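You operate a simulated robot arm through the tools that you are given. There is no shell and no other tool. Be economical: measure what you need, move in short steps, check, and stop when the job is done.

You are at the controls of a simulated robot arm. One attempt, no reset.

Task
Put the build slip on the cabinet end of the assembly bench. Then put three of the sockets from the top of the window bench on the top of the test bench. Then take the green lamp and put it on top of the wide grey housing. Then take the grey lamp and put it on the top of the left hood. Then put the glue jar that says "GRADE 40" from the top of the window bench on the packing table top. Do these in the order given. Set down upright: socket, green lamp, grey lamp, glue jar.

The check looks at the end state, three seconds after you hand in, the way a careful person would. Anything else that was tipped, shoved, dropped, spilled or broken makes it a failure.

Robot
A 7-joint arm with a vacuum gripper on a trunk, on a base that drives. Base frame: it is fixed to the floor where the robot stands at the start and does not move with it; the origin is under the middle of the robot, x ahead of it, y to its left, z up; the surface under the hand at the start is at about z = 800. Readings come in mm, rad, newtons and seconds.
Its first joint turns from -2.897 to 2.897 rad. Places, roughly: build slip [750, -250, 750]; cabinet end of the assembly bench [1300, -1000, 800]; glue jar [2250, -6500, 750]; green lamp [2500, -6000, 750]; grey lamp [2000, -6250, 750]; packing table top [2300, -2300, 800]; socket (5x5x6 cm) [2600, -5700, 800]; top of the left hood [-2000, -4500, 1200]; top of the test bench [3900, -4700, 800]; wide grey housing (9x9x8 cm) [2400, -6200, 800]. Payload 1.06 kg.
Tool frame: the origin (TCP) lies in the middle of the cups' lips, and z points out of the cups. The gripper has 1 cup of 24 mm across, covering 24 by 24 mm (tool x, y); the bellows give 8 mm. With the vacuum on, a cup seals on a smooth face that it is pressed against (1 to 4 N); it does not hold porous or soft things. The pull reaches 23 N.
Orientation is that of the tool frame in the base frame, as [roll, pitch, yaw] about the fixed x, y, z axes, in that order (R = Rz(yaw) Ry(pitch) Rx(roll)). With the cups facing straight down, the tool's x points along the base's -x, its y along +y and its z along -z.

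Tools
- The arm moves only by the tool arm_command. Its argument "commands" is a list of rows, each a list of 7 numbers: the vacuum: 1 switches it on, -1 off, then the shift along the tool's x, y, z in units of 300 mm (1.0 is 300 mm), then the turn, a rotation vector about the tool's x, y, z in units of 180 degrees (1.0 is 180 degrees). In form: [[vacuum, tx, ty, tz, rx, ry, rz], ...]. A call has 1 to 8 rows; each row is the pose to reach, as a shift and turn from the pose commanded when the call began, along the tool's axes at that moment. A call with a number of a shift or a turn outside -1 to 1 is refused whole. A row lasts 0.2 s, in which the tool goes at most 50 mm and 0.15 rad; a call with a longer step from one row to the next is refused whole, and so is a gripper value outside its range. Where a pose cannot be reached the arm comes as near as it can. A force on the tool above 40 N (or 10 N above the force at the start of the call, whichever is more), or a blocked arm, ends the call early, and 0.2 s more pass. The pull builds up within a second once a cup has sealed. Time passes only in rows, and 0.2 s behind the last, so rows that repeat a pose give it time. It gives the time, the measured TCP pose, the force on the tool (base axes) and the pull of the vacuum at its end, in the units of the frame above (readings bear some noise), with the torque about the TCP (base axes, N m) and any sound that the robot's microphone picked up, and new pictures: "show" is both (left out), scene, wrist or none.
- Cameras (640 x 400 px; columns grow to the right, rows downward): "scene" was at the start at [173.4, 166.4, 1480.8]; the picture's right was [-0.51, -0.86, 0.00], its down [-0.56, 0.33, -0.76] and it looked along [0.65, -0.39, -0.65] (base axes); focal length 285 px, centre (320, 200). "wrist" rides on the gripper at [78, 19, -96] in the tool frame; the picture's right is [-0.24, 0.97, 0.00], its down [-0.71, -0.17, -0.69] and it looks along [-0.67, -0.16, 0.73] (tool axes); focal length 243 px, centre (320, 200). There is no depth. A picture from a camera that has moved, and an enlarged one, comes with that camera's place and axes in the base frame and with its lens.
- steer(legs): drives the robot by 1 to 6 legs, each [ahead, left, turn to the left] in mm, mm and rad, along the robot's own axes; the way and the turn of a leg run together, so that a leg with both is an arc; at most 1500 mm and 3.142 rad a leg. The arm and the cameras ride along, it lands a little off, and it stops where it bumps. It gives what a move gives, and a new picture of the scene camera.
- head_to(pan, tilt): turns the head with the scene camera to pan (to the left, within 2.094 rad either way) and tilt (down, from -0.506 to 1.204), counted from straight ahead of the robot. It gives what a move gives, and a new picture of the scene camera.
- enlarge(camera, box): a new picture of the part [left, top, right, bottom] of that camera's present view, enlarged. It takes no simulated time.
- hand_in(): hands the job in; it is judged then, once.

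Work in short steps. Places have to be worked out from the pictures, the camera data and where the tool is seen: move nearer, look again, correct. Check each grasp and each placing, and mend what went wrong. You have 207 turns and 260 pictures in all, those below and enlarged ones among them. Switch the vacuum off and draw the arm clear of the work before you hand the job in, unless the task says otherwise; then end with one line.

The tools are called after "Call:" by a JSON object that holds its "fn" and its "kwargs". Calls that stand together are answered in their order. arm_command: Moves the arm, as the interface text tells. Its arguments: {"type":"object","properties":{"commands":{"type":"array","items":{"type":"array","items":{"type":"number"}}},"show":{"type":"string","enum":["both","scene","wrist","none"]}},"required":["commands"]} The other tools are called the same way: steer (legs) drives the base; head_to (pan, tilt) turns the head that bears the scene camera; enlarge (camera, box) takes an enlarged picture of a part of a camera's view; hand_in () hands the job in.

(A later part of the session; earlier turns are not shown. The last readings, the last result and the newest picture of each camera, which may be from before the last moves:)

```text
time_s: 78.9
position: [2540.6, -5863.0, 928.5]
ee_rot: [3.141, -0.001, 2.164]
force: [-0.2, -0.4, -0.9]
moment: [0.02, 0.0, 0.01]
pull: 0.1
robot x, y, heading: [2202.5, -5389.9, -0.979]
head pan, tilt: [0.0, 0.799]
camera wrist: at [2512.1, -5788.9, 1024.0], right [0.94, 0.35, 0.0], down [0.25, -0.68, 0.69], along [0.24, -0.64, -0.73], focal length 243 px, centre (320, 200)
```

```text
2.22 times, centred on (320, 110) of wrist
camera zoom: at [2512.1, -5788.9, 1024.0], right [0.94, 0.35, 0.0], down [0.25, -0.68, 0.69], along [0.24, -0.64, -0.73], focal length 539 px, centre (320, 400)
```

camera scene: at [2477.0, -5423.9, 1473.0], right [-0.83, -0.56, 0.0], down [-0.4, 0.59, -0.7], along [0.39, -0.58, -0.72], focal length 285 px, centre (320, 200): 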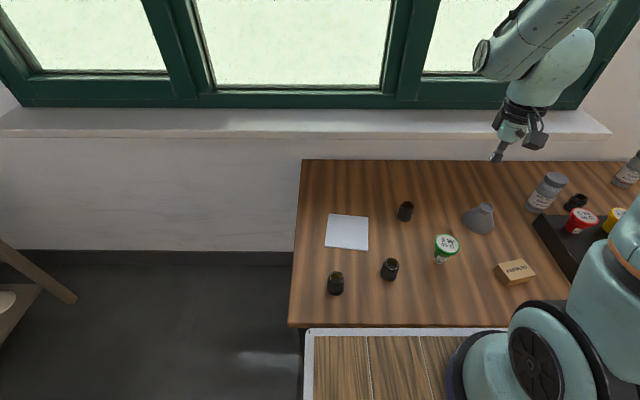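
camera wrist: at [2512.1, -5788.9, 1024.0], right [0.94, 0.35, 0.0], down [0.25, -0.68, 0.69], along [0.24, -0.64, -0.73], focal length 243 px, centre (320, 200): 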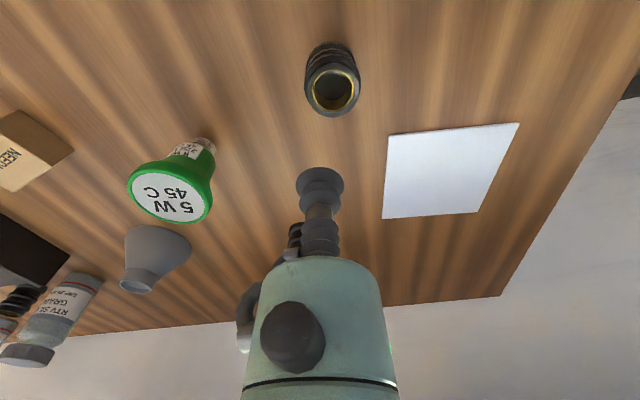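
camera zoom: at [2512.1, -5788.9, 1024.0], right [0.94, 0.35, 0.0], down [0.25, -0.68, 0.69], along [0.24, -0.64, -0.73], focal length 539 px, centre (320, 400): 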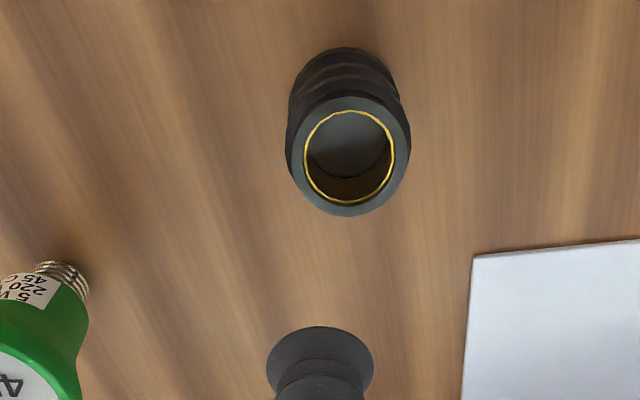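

Socket has a ~32 mm bore with a floor ~18 mm deep – the 24 mm cup can go inside. Triangulating gives its rim at about (2541,-5840), z≈852. I centre and lower a bit to look again.

Call:
{"fn": "arm_command", "kwargs": {"commands": [[-1, 0.059, 0.044, 0, 0, 0, 0], [-1, 0.059, 0.044, 0.1, 0, 0, 0], [-1, 0.059, 0.044, 0.133, 0, 0, 0], [-1, 0.059, 0.044, 0.133, 0, 0, 0]], "show": "none"}}

Call:
{"fn": "enlarge", "kwargs": {"camera": "wrist", "box": [220, 60, 420, 220]}}

Call:
{"fn": "enlarge", "kwargs": {"camera": "scene", "box": [320, 200, 480, 300]}}

```text
time_s: 79.9
position: [2543.8, -5840.3, 889.1]
ee_rot: [3.14, 0.0, 2.166]
force: [0.1, -0.5, -0.4]
moment: [-0.01, 0.01, -0.02]
pull: 0.0
robot x, y, heading: [2199.8, -5392.2, -0.977]
head pan, tilt: [0.0, 0.799]
```

```text
2.50 times, centred on (320, 140) of wrist
camera zoom: at [2514.8, -5766.0, 985.1], right [0.94, 0.35, 0.0], down [0.25, -0.68, 0.68], along [0.24, -0.64, -0.73], focal length 606 px, centre (320, 350)
```

zoom: 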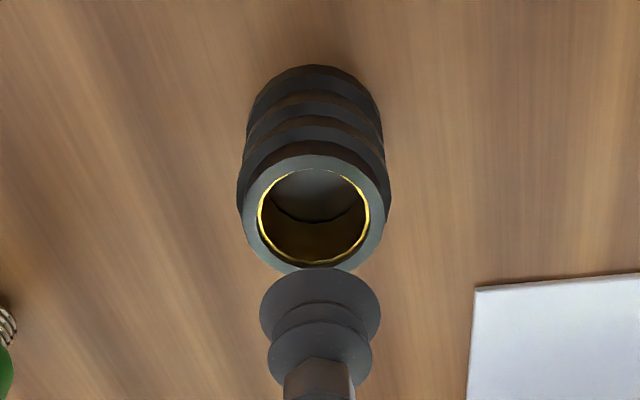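

```text
4.00 times, centred on (400, 250) of scene
camera zoom: at [2477.0, -5423.8, 1472.9], right [-0.83, -0.56, 0.0], down [-0.4, 0.59, -0.7], along [0.39, -0.58, -0.72], focal length 1141 px, centre (0, 0)
```

zoom: 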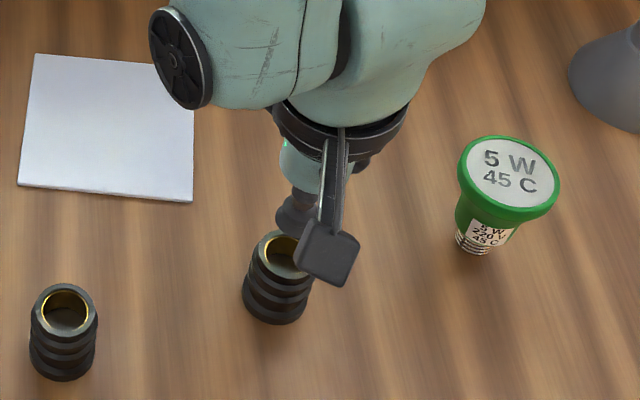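

Two wrist views agree: rim at (2542,-5841,849). I shift 1.5 mm and lower the cup into the bore with vacuum on.

Call:
{"fn": "arm_command", "kwargs": {"commands": [[1, 0, -0.0055, 0.05, 0, 0, 0], [1, 0, -0.0055, 0.11, 0, 0, 0], [1, 0, -0.0055, 0.15, 0, 0, 0], [1, 0, -0.0055, 0.17, 0, 0, 0], [1, 0, -0.0055, 0.185, 0, 0, 0], [1, 0, -0.0055, 0.195, 0, 0, 0], [1, 0, -0.0055, 0.195, 0, 0, 0]], "show": "wrist"}}

```text
time_s: 80.8
position: [2544.4, -5841.8, 841.3]
ee_rot: [3.141, 0.003, 2.164]
force: [-1.1, 1.6, 29.5]
moment: [0.02, 0.05, 0.0]
pull: 22.2
robot x, y, heading: [2202.0, -5392.0, -0.975]
head pan, tilt: [0.0, 0.799]
stopped in row 4: the force on the tool passed its limit at 56 N (the readings are from after the stop); the commanded pose is now the measured one
camera wrist: at [2514.5, -5766.4, 938.2], right [0.94, 0.35, 0.0], down [0.25, -0.68, 0.69], along [0.24, -0.64, -0.73], focal length 243 px, centre (320, 200)
```

wrist: 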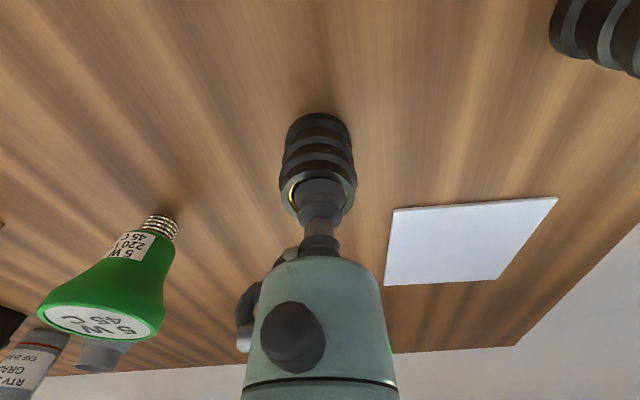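

Held (22 N pull). I lift it clear.

Call:
{"fn": "arm_command", "kwargs": {"commands": [[1, 0, 0, -0.02, 0, 0, 0], [1, 0, 0, -0.08, 0, 0, 0], [1, 0, 0, -0.2, 0, 0, 0], [1, 0, 0, -0.35, 0, 0, 0], [1, 0, 0, -0.5, 0, 0, 0], [1, 0, 0, -0.65, 0, 0, 0], [1, 0, 0, -0.8, 0, 0, 0], [1, 0, 0, -0.9, 0, 0, 0]], "show": "wrist"}}

Call:
{"fn": "head_to", "kwargs": {"pan": 1.2, "tilt": 0.5}}

```text
time_s: 82.7
position: [2541.8, -5839.4, 1112.9]
ee_rot: [-3.14, 0.002, 2.164]
force: [-0.2, 0.1, -1.0]
moment: [0.02, 0.03, 0.04]
pull: 23.0
robot x, y, heading: [2200.7, -5389.5, -0.979]
head pan, tilt: [0.0, 0.799]
camera wrist: at [2514.0, -5764.7, 1209.6], right [0.94, 0.35, 0.0], down [0.25, -0.68, 0.69], along [0.24, -0.64, -0.73], focal length 243 px, centre (320, 200)
```

wrist: 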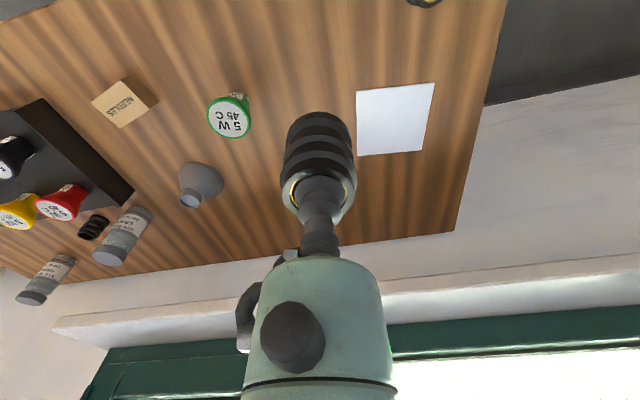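

```text
time_s: 84.0
position: [2542.8, -5838.6, 1112.4]
ee_rot: [3.14, 0.002, 2.164]
force: [0.7, 0.2, -0.3]
moment: [0.04, 0.03, 0.01]
pull: 22.2
robot x, y, heading: [2203.9, -5391.3, -0.979]
head pan, tilt: [1.201, 0.499]
camera scene: at [2520.6, -5336.9, 1498.9], right [0.22, -0.98, 0.0], down [-0.47, -0.11, -0.88], along [0.86, 0.19, -0.48], focal length 285 px, centre (320, 200)
```

scene: 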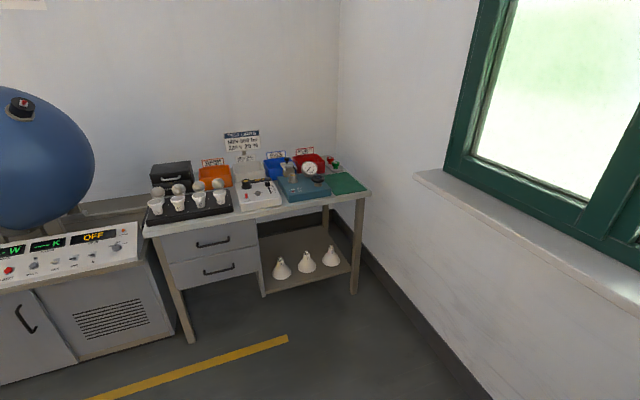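

Call:
{"fn": "enlarge", "kwargs": {"camera": "scene", "box": [130, 120, 390, 260]}}

```text
2.46 times, centred on (260, 190) of scene
camera zoom: at [2520.6, -5336.9, 1498.9], right [0.22, -0.98, 0.0], down [-0.47, -0.11, -0.88], along [0.86, 0.19, -0.48], focal length 702 px, centre (468, 225)
```

zoom: 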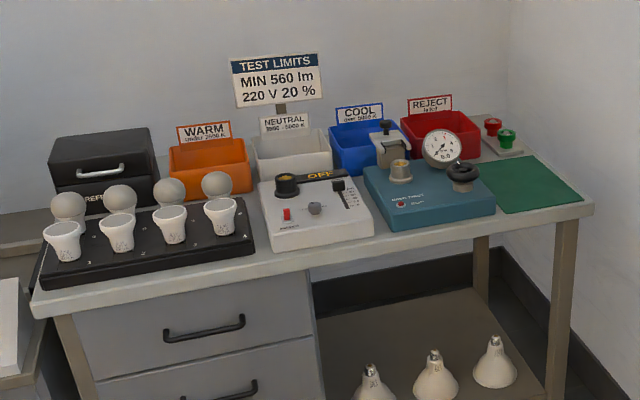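

The test bench's front is at n≈376 (same line as other benches); free area is mainly the green mat at its window end and a front strip. I drive over: back, left, turn left to face it, looking at the end.

Call:
{"fn": "steer", "kwargs": {"legs": [[-120, 0, 0], [0, 850, 0], [0, 0, 1.559]]}}

Call:
{"fn": "head_to", "kwargs": {"pan": -0.7, "tilt": 0.5}}

```text
time_s: 93.2
position: [3288.2, -4489.5, 1114.1]
ee_rot: [3.14, 0.002, -2.562]
force: [1.1, -0.2, -0.6]
moment: [0.03, 0.02, 0.01]
pull: 23.0
robot x, y, heading: [2835.3, -4825.8, 0.579]
head pan, tilt: [1.201, 0.499]
camera scene: at [2786.1, -4504.5, 1498.9], right [0.98, 0.21, 0.0], down [0.1, -0.47, -0.88], along [-0.18, 0.86, -0.48], focal length 285 px, centre (320, 200)
```

scene: 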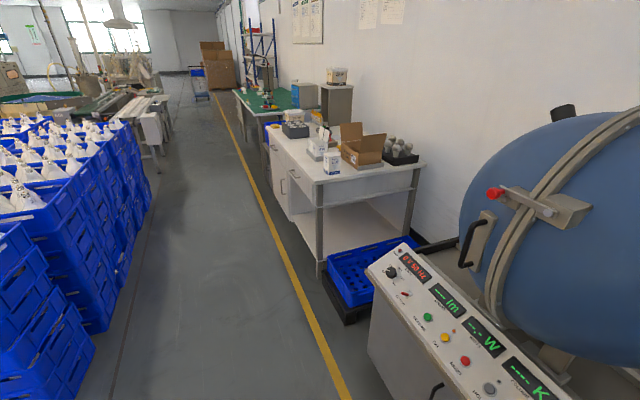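

```text
time_s: 95.1
position: [3287.6, -4488.8, 1113.7]
ee_rot: [3.14, 0.002, -2.561]
force: [0.3, 0.1, -0.2]
moment: [0.01, 0.0, 0.01]
pull: 22.4
robot x, y, heading: [2835.4, -4827.6, 0.582]
head pan, tilt: [-0.7, 0.499]
camera scene: at [2895.3, -4604.4, 1498.9], right [-0.12, -0.99, 0.0], down [-0.48, 0.06, -0.88], along [0.87, -0.1, -0.48], focal length 285 px, centre (320, 200)
```

scene: 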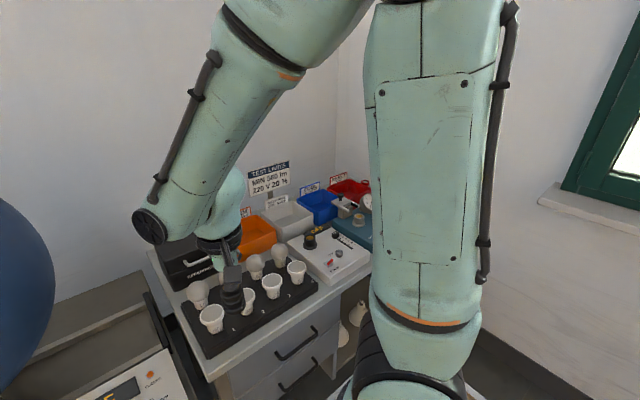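

Now right 600 mm and forward 180 mm toward the mat end.

Call:
{"fn": "steer", "kwargs": {"legs": [[0, -600, 0], [180, 0, 0]]}}

Call:
{"fn": "head_to", "kwargs": {"pan": -0.35, "tilt": 0.8}}

Call:
{"fn": "arm_command", "kwargs": {"commands": [[1, 0, 0, 0, 0, 0, 0]], "show": "wrist"}}

```text
time_s: 99.5
position: [3755.6, -4871.3, 1113.5]
ee_rot: [-3.141, 0.003, -2.552]
force: [-0.2, 0.2, -0.3]
moment: [0.02, 0.0, -0.01]
pull: 22.9
robot x, y, heading: [3305.8, -5206.5, 0.585]
head pan, tilt: [-0.7, 0.499]
camera scene: at [3363.5, -4989.5, 1498.9], right [-0.11, -0.99, 0.0], down [-0.48, 0.05, -0.88], along [0.87, -0.1, -0.48], focal length 285 px, centre (320, 200)
```

scene: 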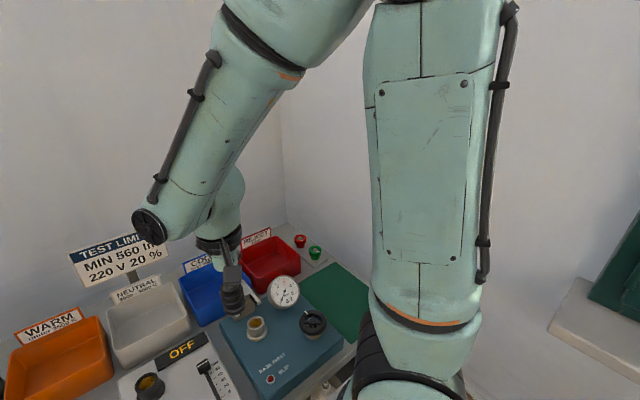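

```text
time_s: 100.3
position: [3755.3, -4870.8, 1113.6]
ee_rot: [3.14, 0.002, -2.552]
force: [0.2, 0.0, -0.8]
moment: [0.02, 0.0, -0.04]
pull: 22.9
robot x, y, heading: [3305.2, -5209.4, 0.589]
head pan, tilt: [-0.351, 0.799]
camera scene: at [3351.4, -4960.5, 1473.0], right [0.23, -0.97, 0.0], down [-0.7, -0.17, -0.7], along [0.68, 0.16, -0.72], focal length 285 px, centre (320, 200)
```

scene: 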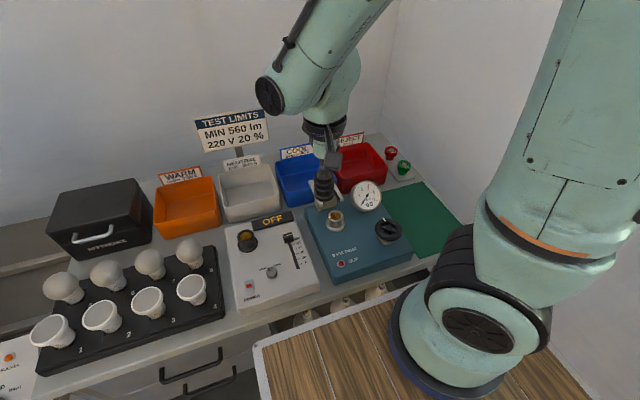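

```text
time_s: 100.7
position: [3754.1, -4871.4, 1113.2]
ee_rot: [-3.141, 0.002, -2.551]
force: [0.0, -0.7, 0.3]
moment: [0.0, -0.01, -0.01]
pull: 22.7
robot x, y, heading: [3307.5, -5211.1, 0.587]
head pan, tilt: [-0.351, 0.799]
camera wrist: at [3679.5, -4899.6, 1209.2], right [-0.34, 0.94, 0.0], down [0.68, 0.25, 0.69], along [0.64, 0.24, -0.73], focal length 243 px, centre (320, 200)
```

wrist: 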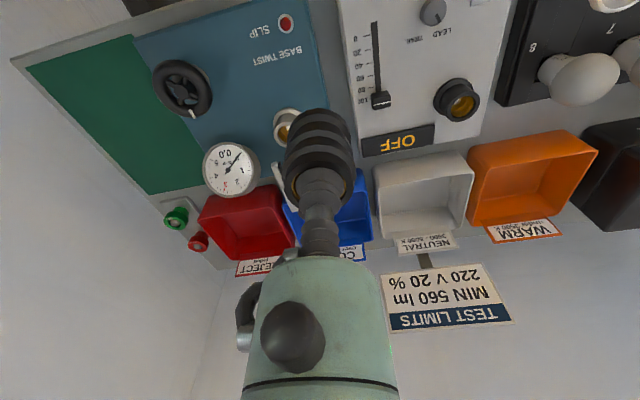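

I'll stand the sockets on the free mat area at the bench's window end: spots P1 (4073,-5106), P2 (4014,-5145), P3 (3955,-5183). Moving over at height.

Call:
{"fn": "arm_command", "kwargs": {"commands": [[1, -0.05, -0.14, 0, 0, 0, 0], [1, -0.1, -0.28, 0, 0, 0, 0], [1, -0.15, -0.42, 0, 0, 0, 0], [1, -0.2, -0.56, 0, 0, 0, 0], [1, -0.25, -0.7, 0, 0, 0, 0], [1, -0.3, -0.84, 0, 0, 0, 0], [1, -0.35, -0.98, 0, 0, 0, 0], [1, -0.35, -0.98, 0, 0, 0, 0]], "show": "none"}}

Call:
{"fn": "arm_command", "kwargs": {"commands": [[1, -0.045, -0.13, 0, 0, 0, 0], [1, -0.09, -0.26, 0, 0, 0, 0], [1, -0.09, -0.26, 0.15, 0, 0, 0], [1, -0.09, -0.26, 0.3, 0, 0, 0], [1, -0.09, -0.26, 0.45, 0, 0, 0], [1, -0.09, -0.26, 0.55, 0, 0, 0], [1, -0.09, -0.26, 0.55, 0, 0, 0]]}}

```text
time_s: 102.5
position: [4007.6, -5058.2, 1113.4]
ee_rot: [3.139, 0.003, -2.553]
force: [0.2, -0.5, 0.3]
moment: [-0.03, -0.01, -0.01]
pull: 22.7
robot x, y, heading: [3309.6, -5211.5, 0.587]
head pan, tilt: [-0.351, 0.799]
```

```text
time_s: 104.1
position: [4074.5, -5105.3, 948.4]
ee_rot: [3.14, 0.002, -2.551]
force: [0.6, 0.0, -0.3]
moment: [0.01, 0.02, 0.0]
pull: 23.3
robot x, y, heading: [3306.1, -5210.9, 0.585]
head pan, tilt: [-0.351, 0.799]
camera scene: at [3351.3, -4960.5, 1472.9], right [0.24, -0.97, 0.0], down [-0.7, -0.17, -0.7], along [0.68, 0.16, -0.72], focal length 285 px, centre (320, 200)
camera wrist: at [3998.4, -5134.5, 1044.5], right [-0.34, 0.94, 0.0], down [0.68, 0.25, 0.69], along [0.64, 0.24, -0.73], focal length 243 px, centre (320, 200)
```

scene: 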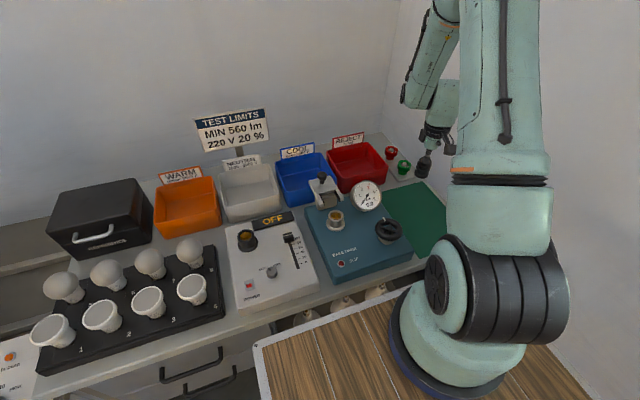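
wrist: 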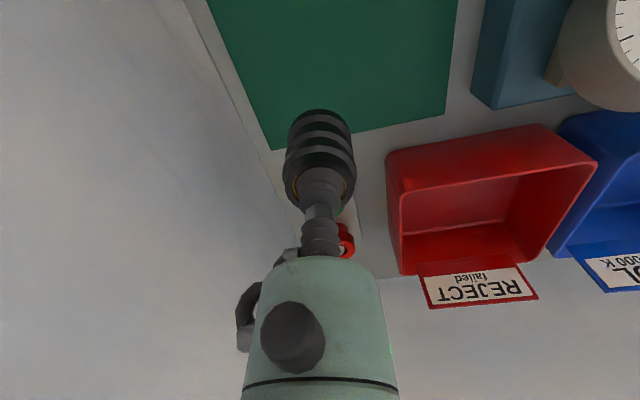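

The spot beneath is well inside the mat. Lower gently toward contact.

Call:
{"fn": "arm_command", "kwargs": {"commands": [[1, 0, 0, 0.13, 0, 0, 0], [1, 0, 0, 0.24, 0, 0, 0], [1, 0, 0, 0.28, 0, 0, 0], [1, 0, 0, 0.29, 0, 0, 0], [1, 0, 0, 0.3, 0, 0, 0]], "show": "wrist"}}

```text
time_s: 105.3
position: [4072.6, -5105.9, 858.6]
ee_rot: [3.14, 0.002, -2.553]
force: [0.0, -0.4, -0.6]
moment: [0.0, 0.02, -0.04]
pull: 22.7
robot x, y, heading: [3304.9, -5209.4, 0.596]
head pan, tilt: [-0.351, 0.799]
camera wrist: at [3996.0, -5135.4, 954.1], right [-0.34, 0.94, 0.0], down [0.68, 0.25, 0.69], along [0.64, 0.24, -0.73], focal length 243 px, centre (320, 200)
```

wrist: 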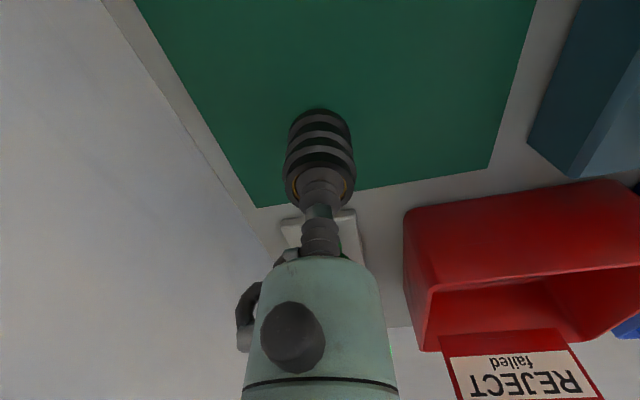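

No contact yet at 858.6; continue by 1.5 mm rows.

Call:
{"fn": "arm_command", "kwargs": {"commands": [[1, 0, 0, 0.005, 0, 0, 0], [1, 0, 0, 0.01, 0, 0, 0], [1, 0, 0, 0.015, 0, 0, 0], [1, 0, 0, 0.02, 0, 0, 0]], "show": "none"}}

```text
time_s: 106.3
position: [4072.5, -5106.4, 853.1]
ee_rot: [-3.141, 0.005, -2.551]
force: [-1.9, 0.5, 15.2]
moment: [0.01, 0.02, 0.01]
pull: 22.8
robot x, y, heading: [3305.8, -5212.1, 0.585]
head pan, tilt: [-0.351, 0.799]
```

In contact (15 N). Release and lift slowly.

Call:
{"fn": "arm_command", "kwargs": {"commands": [[1, 0, 0, -0.005, 0, 0, 0], [-1, 0, 0, -0.005, 0, 0, 0], [-1, 0, 0, -0.005, 0, 0, 0], [-1, 0, 0, -0.01, 0, 0, 0], [-1, 0, 0, -0.03, 0, 0, 0], [-1, 0, 0, -0.1, 0, 0, 0], [-1, 0, 0, -0.25, 0, 0, 0], [-1, 0, 0, -0.4, 0, 0, 0]], "show": "wrist"}}

```text
time_s: 108.1
position: [4072.4, -5104.7, 974.6]
ee_rot: [3.14, 0.001, -2.553]
force: [0.1, -0.2, 0.0]
moment: [-0.02, 0.01, 0.03]
pull: 0.1
robot x, y, heading: [3302.9, -5210.4, 0.588]
head pan, tilt: [-0.351, 0.799]
camera wrist: at [3996.7, -5133.8, 1070.2], right [-0.34, 0.94, 0.0], down [0.68, 0.25, 0.69], along [0.64, 0.24, -0.73], focal length 243 px, centre (320, 200)
```

wrist: 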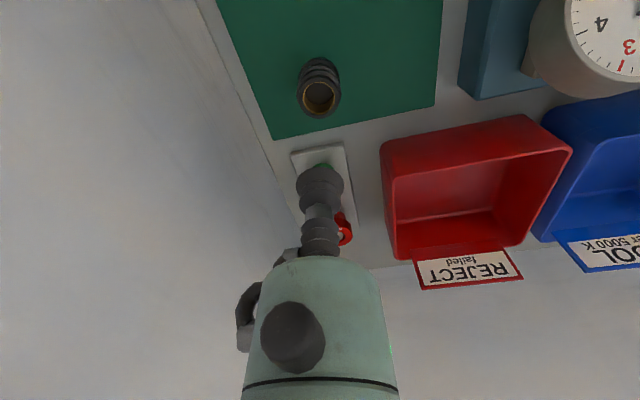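

Socket 1 stands. I retract the arm and drive back to the window bench.

Call:
{"fn": "arm_command", "kwargs": {"commands": [[-1, 0, 0, -0.16, 0, 0, 0], [-1, 0, 0, -0.32, 0, 0, 0], [-1, 0, 0, -0.46, 0, 0, 0], [-1, 0.05, 0.14, -0.46, 0, 0, 0], [-1, 0.1, 0.28, -0.46, 0, 0, 0], [-1, 0.15, 0.42, -0.46, 0, 0, 0], [-1, 0.2, 0.56, -0.46, 0, 0, 0], [-1, 0.25, 0.7, -0.46, 0, 0, 0]], "show": "none"}}

Call:
{"fn": "arm_command", "kwargs": {"commands": [[-1, 0.05, 0.14, 0, 0, 0, 0], [-1, 0.1, 0.28, 0, 0, 0, 0], [-1, 0.15, 0.42, 0, 0, 0, 0], [-1, 0.19, 0.54, 0, 0, 0, 0]], "show": "none"}}

Call:
{"fn": "steer", "kwargs": {"legs": [[-180, 0, 0], [0, 600, 0], [0, 0, -1.565], [0, -850, 0], [120, 0, 0]]}}

Call:
{"fn": "head_to", "kwargs": {"pan": 0.0, "tilt": 0.8}}

```text
time_s: 109.9
position: [3891.4, -4973.1, 1109.9]
ee_rot: [3.139, 0.002, -2.553]
force: [-0.2, -0.5, 0.7]
moment: [-0.01, 0.04, 0.01]
pull: 0.1
robot x, y, heading: [3300.1, -5208.0, 0.591]
head pan, tilt: [-0.351, 0.799]
```

```text
time_s: 110.9
position: [3753.8, -4870.4, 1109.2]
ee_rot: [3.141, 0.002, -2.552]
force: [-0.8, 0.5, -0.3]
moment: [-0.02, -0.03, -0.01]
pull: 0.0
robot x, y, heading: [3304.4, -5207.9, 0.588]
head pan, tilt: [-0.351, 0.799]
```

```text
time_s: 124.3
position: [2495.9, -5839.2, 1109.7]
ee_rot: [3.141, 0.003, 2.154]
force: [-0.2, 0.0, -0.4]
moment: [0.02, -0.01, -0.02]
pull: 0.1
robot x, y, heading: [2158.3, -5390.4, -0.991]
head pan, tilt: [-0.351, 0.799]
camera scene: at [2408.5, -5436.0, 1472.9], right [-0.97, -0.23, 0.0], down [-0.16, 0.7, -0.7], along [0.16, -0.68, -0.72], focal length 285 px, centre (320, 200)
```

scene: 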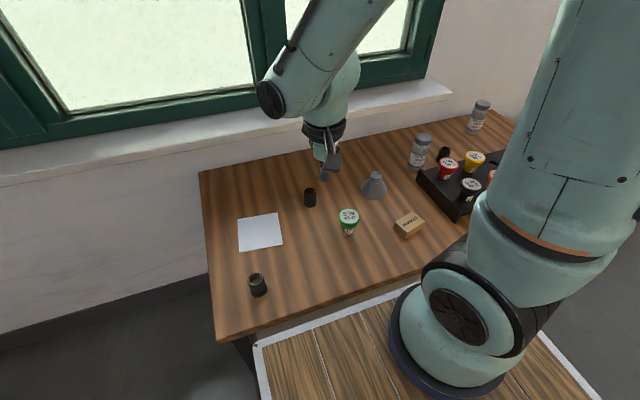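

```text
time_s: 125.1
position: [2495.7, -5839.6, 1109.9]
ee_rot: [3.14, 0.002, 2.154]
force: [-0.3, -0.4, 0.8]
moment: [-0.01, -0.02, 0.0]
pull: 0.0
robot x, y, heading: [2158.6, -5390.6, -0.99]
head pan, tilt: [0.0, 0.799]
camera scene: at [2434.3, -5424.8, 1472.9], right [-0.84, -0.55, 0.0], down [-0.39, 0.6, -0.7], along [0.38, -0.58, -0.72], focal length 285 px, centre (320, 200)
```

scene: 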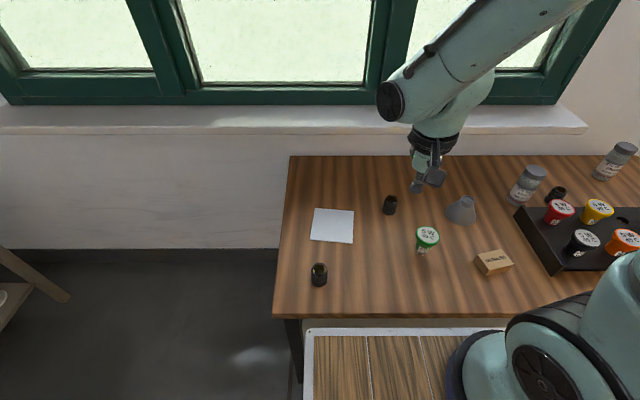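

Next socket at about (2638,-5731). Move above it and look.

Call:
{"fn": "arm_command", "kwargs": {"commands": [[-1, 0.01, 0.15, 0, 0, 0, 0], [-1, 0.02, 0.3, 0, 0, 0, 0], [-1, 0.03, 0.45, 0, 0, 0, 0], [-1, 0.04, 0.593, 0, 0, 0, 0], [-1, 0.04, 0.593, 0.15, 0, 0, 0], [-1, 0.04, 0.593, 0.3, 0, 0, 0], [-1, 0.04, 0.593, 0.45, 0, 0, 0], [-1, 0.04, 0.593, 0.6, 0, 0, 0]], "show": "none"}}

Call:
{"fn": "enlarge", "kwargs": {"camera": "wrist", "box": [220, 20, 420, 200]}}

```text
time_s: 126.9
position: [2640.1, -5730.2, 929.8]
ee_rot: [3.14, 0.003, 2.153]
force: [-0.7, 1.0, 0.6]
moment: [-0.01, -0.02, -0.01]
pull: 0.1
robot x, y, heading: [2155.4, -5387.7, -0.988]
head pan, tilt: [0.0, 0.799]
```

```text
2.22 times, centred on (320, 110) of wrist
camera zoom: at [2612.3, -5655.9, 1025.1], right [0.94, 0.34, 0.0], down [0.24, -0.69, 0.69], along [0.23, -0.65, -0.73], focal length 539 px, centre (320, 400)
```

zoom: 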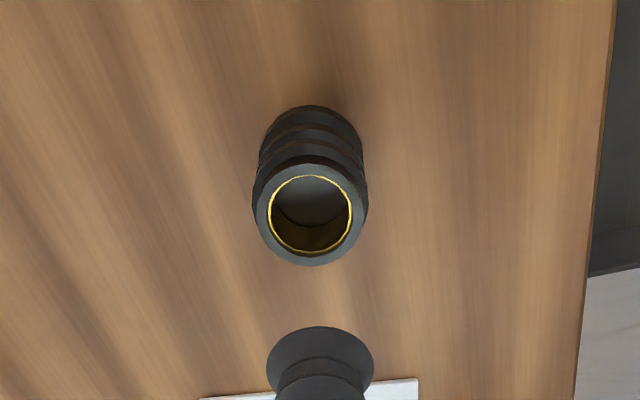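

Rim at (2636.3,-5731.8). I correct 3.5 mm and lower more slowly near contact.

Call:
{"fn": "arm_command", "kwargs": {"commands": [[1, 0.0027, -0.0115, 0.1, 0, 0, 0], [1, 0.0027, -0.0115, 0.2, 0, 0, 0], [1, 0.0027, -0.0115, 0.25, 0, 0, 0], [1, 0.0027, -0.0115, 0.265, 0, 0, 0], [1, 0.0027, -0.0115, 0.272, 0, 0, 0], [1, 0.0027, -0.0115, 0.279, 0, 0, 0], [1, 0.0027, -0.0115, 0.286, 0, 0, 0]], "show": "wrist"}}

```text
time_s: 128.5
position: [2635.1, -5732.3, 845.1]
ee_rot: [3.14, 0.0, 2.155]
force: [1.5, 3.1, 16.9]
moment: [0.07, -0.02, 0.0]
pull: 22.7
robot x, y, heading: [2159.0, -5390.6, -0.989]
head pan, tilt: [0.0, 0.799]
camera wrist: at [2607.4, -5657.0, 940.2], right [0.94, 0.34, 0.0], down [0.24, -0.68, 0.69], along [0.23, -0.65, -0.73], focal length 243 px, centre (320, 200)
```

wrist: 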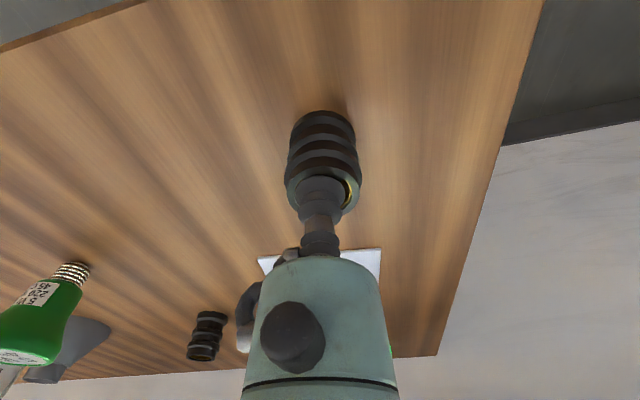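

Sealed. Lift and swing the arm to the right over the bench at height, ready for driving.

Call:
{"fn": "arm_command", "kwargs": {"commands": [[1, 0, 0, -0.02, 0, 0, 0], [1, 0, 0, -0.12, 0, 0, 0], [1, 0, 0, -0.28, 0, 0, 0], [1, 0, 0, -0.44, 0, 0, 0], [1, 0, 0, -0.6, 0, 0, 0], [1, 0, 0, -0.76, 0, 0, 0], [1, 0, 0, -0.9, 0, 0, 0]], "show": "none"}}

Call:
{"fn": "arm_command", "kwargs": {"commands": [[1, 0, -0.15, 0, 0, 0, 0], [1, 0, -0.3, 0, 0, 0, 0], [1, 0, -0.45, 0, 0, 0, 0], [1, 0, -0.6, 0, 0, 0, 0], [1, 0, -0.75, 0, 0, 0, 0], [1, 0, -0.9, 0, 0, 0, 0], [1, 0, -1.0, 0, 0, 0, 0]], "show": "wrist"}}

Call:
{"fn": "steer", "kwargs": {"legs": [[-120, 0, 0], [0, 880, 0], [0, 0, 1.575], [0, -560, 0], [180, 0, 0]]}}

```text
time_s: 130.1
position: [2635.6, -5732.6, 1114.8]
ee_rot: [-3.141, 0.001, 2.153]
force: [1.2, 0.2, -0.7]
moment: [-0.01, 0.02, -0.01]
pull: 22.7
robot x, y, heading: [2160.7, -5389.2, -0.991]
head pan, tilt: [0.0, 0.799]
```

```text
time_s: 131.7
position: [2384.1, -5898.1, 1114.4]
ee_rot: [3.139, 0.003, 2.154]
force: [-0.2, 0.6, -1.1]
moment: [-0.03, -0.02, 0.01]
pull: 22.7
robot x, y, heading: [2155.7, -5384.7, -0.988]
head pan, tilt: [0.0, 0.799]
camera wrist: at [2357.5, -5823.4, 1209.6], right [0.94, 0.34, 0.0], down [0.25, -0.68, 0.69], along [0.23, -0.65, -0.73], focal length 243 px, centre (320, 200)
```

wrist: 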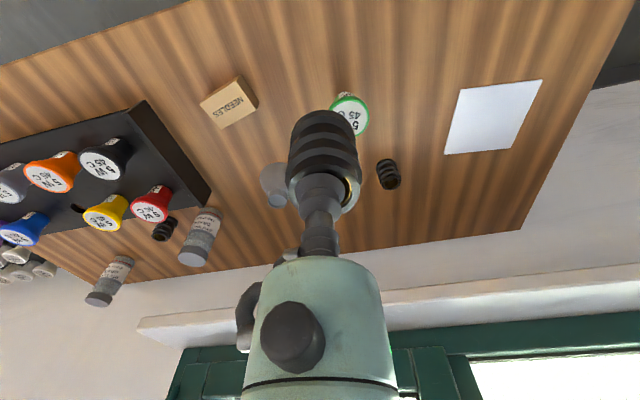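

```text
time_s: 145.0
position: [3794.5, -4909.6, 1114.4]
ee_rot: [3.141, 0.003, -2.518]
force: [-0.7, -0.1, -1.3]
moment: [0.0, -0.02, -0.01]
pull: 22.9
robot x, y, heading: [3300.0, -5156.7, 0.619]
head pan, tilt: [0.0, 0.799]
camera scene: at [3320.4, -4881.2, 1472.9], right [0.58, -0.81, 0.0], down [-0.58, -0.42, -0.7], along [0.57, 0.41, -0.72], focal length 285 px, centre (320, 200)
```

scene: 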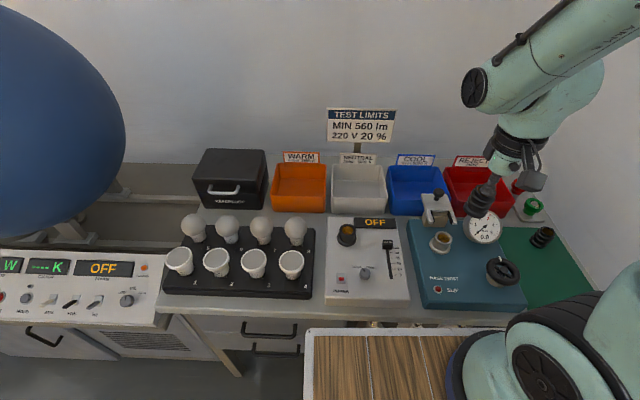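

Now above the devices; move to P2 (4014,-5145), then lower partway and look.

Call:
{"fn": "arm_command", "kwargs": {"commands": [[1, -0.02, -0.14, 0, 0, 0, 0], [1, -0.04, -0.28, 0, 0, 0, 0], [1, -0.06, -0.42, 0, 0, 0, 0], [1, -0.08, -0.56, 0, 0, 0, 0], [1, -0.1, -0.7, 0, 0, 0, 0], [1, -0.12, -0.84, 0, 0, 0, 0], [1, -0.136, -0.99, 0, 0, 0, 0], [1, -0.136, -0.99, 0, 0, 0, 0]], "show": "none"}}

Call:
{"fn": "arm_command", "kwargs": {"commands": [[1, 0, -0.073, 0, 0, 0, 0], [1, 0, -0.073, 0.15, 0, 0, 0], [1, 0, -0.073, 0.3, 0, 0, 0], [1, 0, -0.073, 0.45, 0, 0, 0], [1, 0, -0.073, 0.5, 0, 0, 0], [1, 0, -0.073, 0.5, 0, 0, 0]], "show": "wrist"}}

```text
time_s: 146.8
position: [4003.9, -5128.1, 1113.3]
ee_rot: [3.139, 0.004, -2.518]
force: [-0.1, -1.2, -0.5]
moment: [0.0, 0.01, 0.02]
pull: 22.4
robot x, y, heading: [3299.0, -5158.0, 0.617]
head pan, tilt: [0.0, 0.799]
```

```text
time_s: 148.2
position: [4013.7, -5145.6, 961.7]
ee_rot: [3.139, 0.0, -2.518]
force: [-0.3, 0.2, -0.7]
moment: [0.0, -0.01, -0.02]
pull: 23.2
robot x, y, heading: [3294.0, -5157.1, 0.619]
head pan, tilt: [0.0, 0.799]
camera wrist: at [3938.7, -5176.8, 1057.4], right [-0.38, 0.93, 0.0], down [0.67, 0.27, 0.69], along [0.64, 0.26, -0.73], focal length 243 px, centre (320, 200)
```

wrist: 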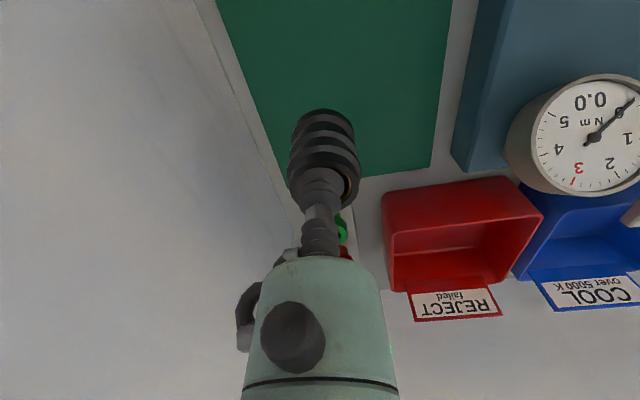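

Socket 1 is hidden behind the held one, 70 mm further. I lower to just above contact, then in small rows.

Call:
{"fn": "arm_command", "kwargs": {"commands": [[1, 0, 0, 0.13, 0, 0, 0], [1, 0, 0, 0.26, 0, 0, 0], [1, 0, 0, 0.32, 0, 0, 0], [1, 0, 0, 0.335, 0, 0, 0], [1, 0, 0, 0.34, 0, 0, 0], [1, 0, 0, 0.345, 0, 0, 0], [1, 0, 0, 0.35, 0, 0, 0]], "show": "wrist"}}

```text
time_s: 149.8
position: [4015.5, -5144.5, 859.8]
ee_rot: [3.141, 0.001, -2.518]
force: [0.2, 0.0, -0.2]
moment: [0.02, -0.03, 0.0]
pull: 22.4
robot x, y, heading: [3294.9, -5153.0, 0.624]
head pan, tilt: [0.0, 0.799]
camera wrist: at [3940.1, -5176.1, 954.7], right [-0.38, 0.93, 0.0], down [0.67, 0.27, 0.69], along [0.64, 0.26, -0.73], focal length 243 px, centre (320, 200)
```

wrist: 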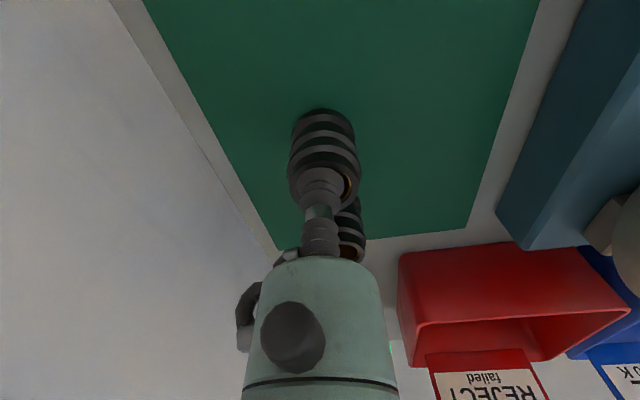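

Gap is clear. Final 5 mm down, then release and rise.

Call:
{"fn": "arm_command", "kwargs": {"commands": [[1, 0, 0, 0.005, 0, 0, 0], [1, 0, 0, 0.01, 0, 0, 0], [1, 0, 0, 0.015, 0, 0, 0]], "show": "none"}}

```text
time_s: 150.6
position: [4014.3, -5143.6, 855.2]
ee_rot: [3.14, 0.001, -2.519]
force: [-0.9, 0.3, 1.9]
moment: [0.01, -0.02, -0.02]
pull: 22.8
robot x, y, heading: [3292.3, -5155.7, 0.622]
head pan, tilt: [0.0, 0.799]
```

Light contact; press 1.5 mm more, release, and rise.

Call:
{"fn": "arm_command", "kwargs": {"commands": [[1, 0, 0, 0.005, 0, 0, 0], [-1, 0, 0, 0.005, 0, 0, 0], [-1, 0, 0, 0.005, 0, 0, 0], [-1, 0, 0, 0, 0, 0, 0], [-1, 0, 0, -0.03, 0, 0, 0], [-1, 0, 0, -0.13, 0, 0, 0], [-1, 0, 0, -0.28, 0, 0, 0], [-1, 0, 0, -0.43, 0, 0, 0]], "show": "wrist"}}

```text
time_s: 152.4
position: [4013.5, -5147.4, 982.4]
ee_rot: [3.139, 0.002, -2.519]
force: [-0.6, 0.4, -0.5]
moment: [0.0, 0.01, -0.01]
pull: 0.1
robot x, y, heading: [3295.8, -5158.2, 0.624]
head pan, tilt: [0.0, 0.799]
camera wrist: at [3937.9, -5177.8, 1079.0], right [-0.38, 0.93, 0.0], down [0.68, 0.27, 0.69], along [0.63, 0.26, -0.73], focal length 243 px, centre (320, 200)
```

wrist: 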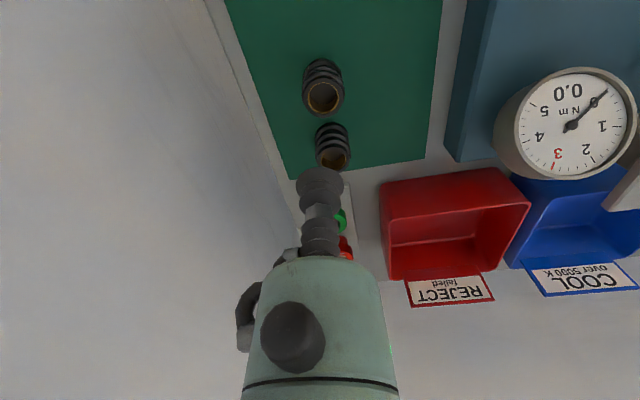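

Both sockets stand. Retract and drive back for the third.

Call:
{"fn": "arm_command", "kwargs": {"commands": [[-1, 0, 0, -0.16, 0, 0, 0], [-1, 0, 0, -0.32, 0, 0, 0], [-1, 0, 0, -0.43, 0, 0, 0], [-1, 0, 0.16, -0.43, 0, 0, 0], [-1, 0, 0.32, -0.43, 0, 0, 0], [-1, 0, 0.48, -0.43, 0, 0, 0], [-1, 0, 0.64, -0.43, 0, 0, 0], [-1, 0, 0.8, -0.43, 0, 0, 0]], "show": "none"}}

Call:
{"fn": "steer", "kwargs": {"legs": [[-180, 0, 0], [0, 560, 0], [0, 0, -1.607], [0, -860, 0], [140, 0, 0]]}}

```text
time_s: 154.2
position: [3873.6, -4950.9, 1111.7]
ee_rot: [3.141, 0.002, -2.52]
force: [0.1, 1.1, -0.1]
moment: [0.0, 0.01, 0.03]
pull: 0.1
robot x, y, heading: [3294.1, -5155.1, 0.626]
head pan, tilt: [0.0, 0.799]
```

```text
time_s: 167.6
position: [2327.3, -5961.4, 1111.6]
ee_rot: [3.139, 0.002, 2.122]
force: [0.2, 0.0, 0.5]
moment: [-0.01, 0.0, -0.03]
pull: 0.0
robot x, y, heading: [2166.8, -5373.0, -1.026]
head pan, tilt: [0.0, 0.799]
camera scene: at [2438.8, -5415.0, 1472.9], right [-0.85, -0.52, 0.0], down [-0.37, 0.61, -0.7], along [0.36, -0.6, -0.72], focal length 285 px, centre (320, 200)
```

scene: 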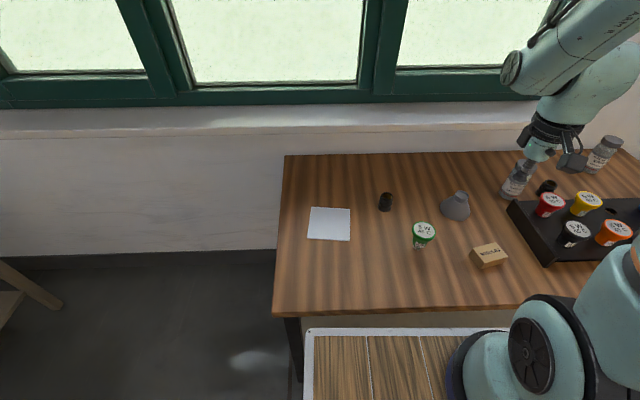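

Move above socket 3 (2585,-6050).

Call:
{"fn": "arm_command", "kwargs": {"commands": [[-1, -0.117, 0.096, 0, 0, 0, 0], [-1, -0.234, 0.192, 0, 0, 0, 0], [-1, -0.352, 0.288, 0, 0, 0, 0], [-1, -0.47, 0.384, 0, 0, 0, 0], [-1, -0.587, 0.48, 0, 0, 0, 0], [-1, -0.703, 0.577, 0, 0, 0, 0], [-1, -0.703, 0.577, 0.16, 0, 0, 0], [-1, -0.703, 0.577, 0.32, 0, 0, 0]], "show": "none"}}

Call:
{"fn": "arm_command", "kwargs": {"commands": [[-1, 0, 0, 0.15, 0, 0, 0], [-1, 0, 0, 0.28, 0, 0, 0], [-1, 0, 0, 0.28, 0, 0, 0]], "show": "none"}}

Call:
{"fn": "enlarge", "kwargs": {"camera": "wrist", "box": [200, 0, 440, 200]}}

```text
time_s: 169.4
position: [2585.8, -6052.3, 1017.3]
ee_rot: [3.14, 0.002, 2.12]
force: [-0.5, 0.3, -0.4]
moment: [-0.01, 0.02, 0.0]
pull: 0.1
robot x, y, heading: [2164.0, -5369.3, -1.024]
head pan, tilt: [0.0, 0.799]
```

```text
time_s: 170.2
position: [2585.3, -6051.6, 933.9]
ee_rot: [3.14, 0.001, 2.118]
force: [0.0, -0.4, 0.1]
moment: [0.0, -0.01, 0.02]
pull: 0.1
robot x, y, heading: [2164.1, -5369.6, -1.025]
head pan, tilt: [0.0, 0.799]
```

```text
2.00 times, centred on (320, 100) of wrist
camera zoom: at [2560.2, -5976.5, 1028.9], right [0.95, 0.31, 0.0], down [0.22, -0.69, 0.69], along [0.21, -0.65, -0.73], focal length 485 px, centre (320, 400)
```

zoom: 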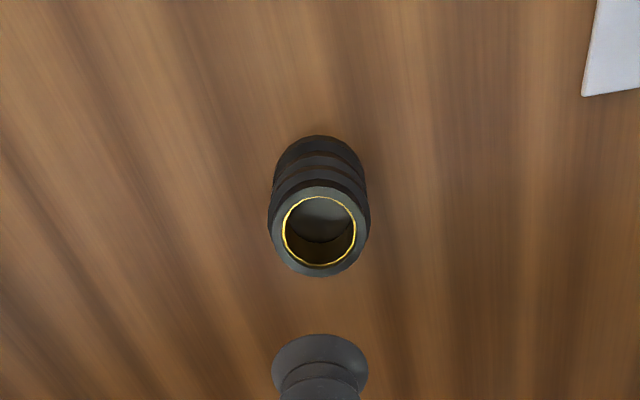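

Centred within 1 mm. Lower with vacuum on.

Call:
{"fn": "arm_command", "kwargs": {"commands": [[1, 0, 0, 0.12, 0, 0, 0], [1, 0, 0, 0.22, 0, 0, 0], [1, 0, 0, 0.265, 0, 0, 0], [1, 0, 0, 0.28, 0, 0, 0], [1, 0, 0, 0.287, 0, 0, 0], [1, 0, 0, 0.294, 0, 0, 0], [1, 0, 0, 0.298, 0, 0, 0]], "show": "wrist"}}

```text
time_s: 171.8
position: [2586.2, -6052.0, 843.7]
ee_rot: [3.139, 0.005, 2.119]
force: [2.3, -1.0, 18.7]
moment: [-0.04, 0.01, 0.0]
pull: 22.5
robot x, y, heading: [2166.1, -5368.7, -1.025]
head pan, tilt: [0.0, 0.799]
camera wrist: at [2560.3, -5975.4, 939.8], right [0.95, 0.31, 0.0], down [0.22, -0.69, 0.69], along [0.21, -0.65, -0.73], focal length 243 px, centre (320, 200)
```

wrist: 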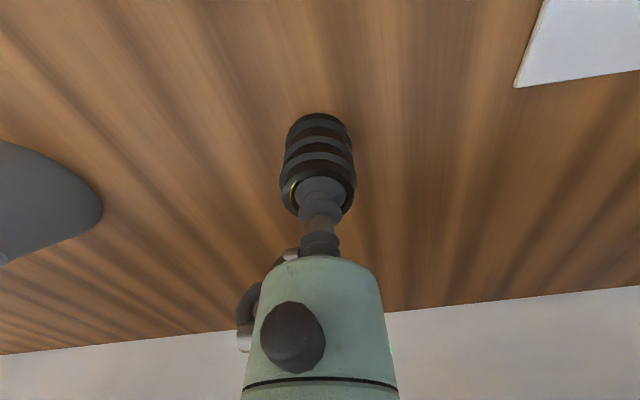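

Sealed. Lift and retract closer to the robot.

Call:
{"fn": "arm_command", "kwargs": {"commands": [[1, 0, 0, -0.02, 0, 0, 0], [1, 0, 0, -0.12, 0, 0, 0], [1, 0, 0, -0.28, 0, 0, 0], [1, 0, 0, -0.44, 0, 0, 0], [1, 0, 0, -0.6, 0, 0, 0], [1, 0, 0, -0.76, 0, 0, 0], [1, 0, 0, -0.9, 0, 0, 0]], "show": "none"}}

Call:
{"fn": "arm_command", "kwargs": {"commands": [[1, 0.12, -0.08, 0, 0, 0, 0], [1, 0.24, -0.16, 0, 0, 0, 0], [1, 0.36, -0.24, 0, 0, 0, 0], [1, 0.48, -0.32, 0, 0, 0, 0], [1, 0.6, -0.4, 0, 0, 0, 0], [1, 0.7, -0.5, 0, 0, 0, 0]], "show": "wrist"}}

Call:
{"fn": "steer", "kwargs": {"legs": [[-140, 0, 0.036], [0, 880, 0], [0, 0, 1.57], [0, -560, 0], [160, 0, 0]]}}

```text
time_s: 173.4
position: [2583.8, -6050.8, 1111.0]
ee_rot: [-3.141, 0.002, 2.117]
force: [0.5, -1.3, -0.1]
moment: [0.0, -0.01, 0.02]
pull: 23.1
robot x, y, heading: [2168.5, -5371.8, -1.02]
head pan, tilt: [0.0, 0.799]
```

```text
time_s: 174.8
position: [2344.7, -5948.4, 1113.6]
ee_rot: [3.139, 0.002, 2.121]
force: [0.1, 0.1, -0.6]
moment: [0.02, 0.02, 0.01]
pull: 23.0
robot x, y, heading: [2165.2, -5370.1, -1.023]
head pan, tilt: [0.0, 0.799]
camera wrist: at [2320.5, -5872.1, 1208.4], right [0.95, 0.31, 0.0], down [0.22, -0.69, 0.69], along [0.21, -0.65, -0.73], focal length 243 px, centre (320, 200)
```

wrist: 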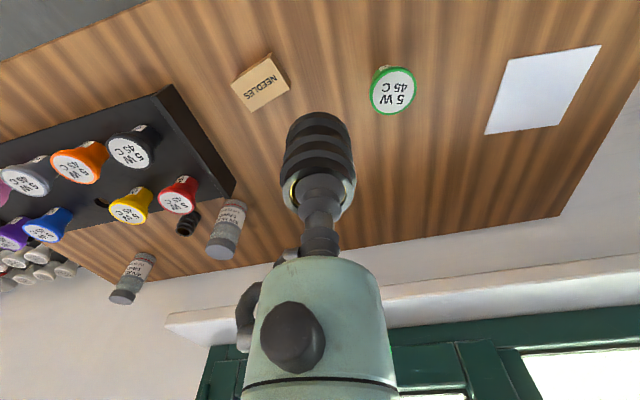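

```text
time_s: 188.1
position: [3841.8, -4892.1, 1113.6]
ee_rot: [3.141, 0.003, -2.522]
force: [-0.3, 0.0, -0.7]
moment: [0.0, 0.01, -0.03]
pull: 23.3
robot x, y, heading: [3279.5, -5111.4, 0.617]
head pan, tilt: [0.0, 0.799]
camera scene: at [3303.7, -4836.7, 1472.9], right [0.58, -0.82, 0.0], down [-0.58, -0.41, -0.7], along [0.57, 0.4, -0.72], focal length 285 px, centre (320, 200)
```

scene: 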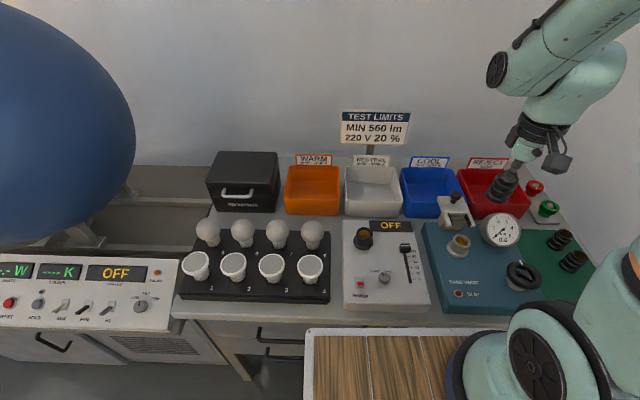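

Move to P3 (3955,-5183).

Call:
{"fn": "arm_command", "kwargs": {"commands": [[1, 0.037, -0.143, 0, 0, 0, 0], [1, 0.074, -0.286, 0, 0, 0, 0], [1, 0.11, -0.43, 0, 0, 0, 0], [1, 0.147, -0.572, 0, 0, 0, 0], [1, 0.184, -0.715, 0, 0, 0, 0], [1, 0.22, -0.858, 0, 0, 0, 0], [1, 0.257, -1.0, 0, 0, 0, 0], [1, 0.257, -1.0, 0, 0, 0, 0]], "show": "none"}}

Call:
{"fn": "arm_command", "kwargs": {"commands": [[1, 0, 0, 0.15, 0, 0, 0], [1, 0, 0, 0.3, 0, 0, 0], [1, 0, 0, 0.45, 0, 0, 0], [1, 0, 0, 0.6, 0, 0, 0], [1, 0, 0, 0.65, 0, 0, 0]], "show": "both"}}

```text
time_s: 189.9
position: [3953.3, -5181.4, 1111.7]
ee_rot: [3.14, 0.002, -2.524]
force: [1.0, -0.4, -0.6]
moment: [0.03, 0.02, 0.01]
pull: 22.5
robot x, y, heading: [3277.2, -5114.4, 0.617]
head pan, tilt: [0.0, 0.799]
```

```text
time_s: 191.1
position: [3952.4, -5180.9, 915.5]
ee_rot: [3.139, 0.001, -2.524]
force: [-0.7, 0.5, 0.6]
moment: [-0.01, 0.0, -0.01]
pull: 22.6
robot x, y, heading: [3278.6, -5110.7, 0.616]
head pan, tilt: [0.0, 0.799]
camera scene: at [3303.4, -4836.8, 1472.9], right [0.58, -0.82, 0.0], down [-0.58, -0.41, -0.7], along [0.57, 0.4, -0.72], focal length 285 px, centre (320, 200)
camera wrist: at [3878.4, -5212.2, 1011.0], right [-0.37, 0.93, 0.0], down [0.68, 0.27, 0.69], along [0.64, 0.26, -0.73], focal length 243 px, centre (320, 200)
```

scene: 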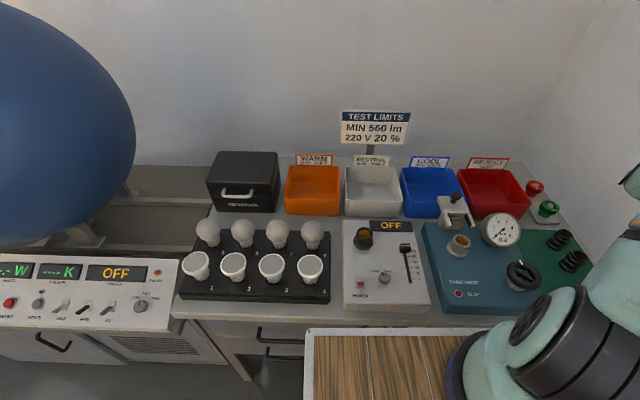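
wrist: 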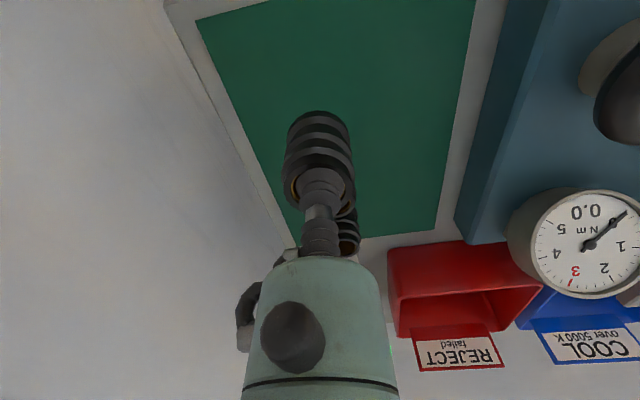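

Clear of socket 2. Lower to contact.

Call:
{"fn": "arm_command", "kwargs": {"commands": [[1, 0, 0, 0.1, 0, 0, 0], [1, 0, 0, 0.16, 0, 0, 0], [1, 0, 0, 0.18, 0, 0, 0], [1, 0, 0, 0.187, 0, 0, 0], [1, 0, 0, 0.192, 0, 0, 0], [1, 0, 0, 0.197, 0, 0, 0], [1, 0, 0, 0.202, 0, 0, 0]], "show": "none"}}

```text
time_s: 192.7
position: [3953.1, -5181.6, 856.8]
ee_rot: [3.139, 0.0, -2.525]
force: [0.8, -0.1, -0.4]
moment: [0.01, 0.01, 0.01]
pull: 23.0
robot x, y, heading: [3277.2, -5114.3, 0.617]
head pan, tilt: [0.0, 0.799]
```

Call:
{"fn": "arm_command", "kwargs": {"commands": [[1, 0, 0, 0.005, 0, 0, 0], [1, 0, 0, 0.01, 0, 0, 0], [1, 0, 0, 0.013, 0, 0, 0]], "show": "none"}}

```text
time_s: 193.5
position: [3952.5, -5180.0, 853.2]
ee_rot: [3.14, 0.004, -2.523]
force: [0.7, 1.2, 7.3]
moment: [0.01, -0.05, 0.01]
pull: 22.6
robot x, y, heading: [3281.5, -5109.0, 0.612]
head pan, tilt: [0.0, 0.799]
```

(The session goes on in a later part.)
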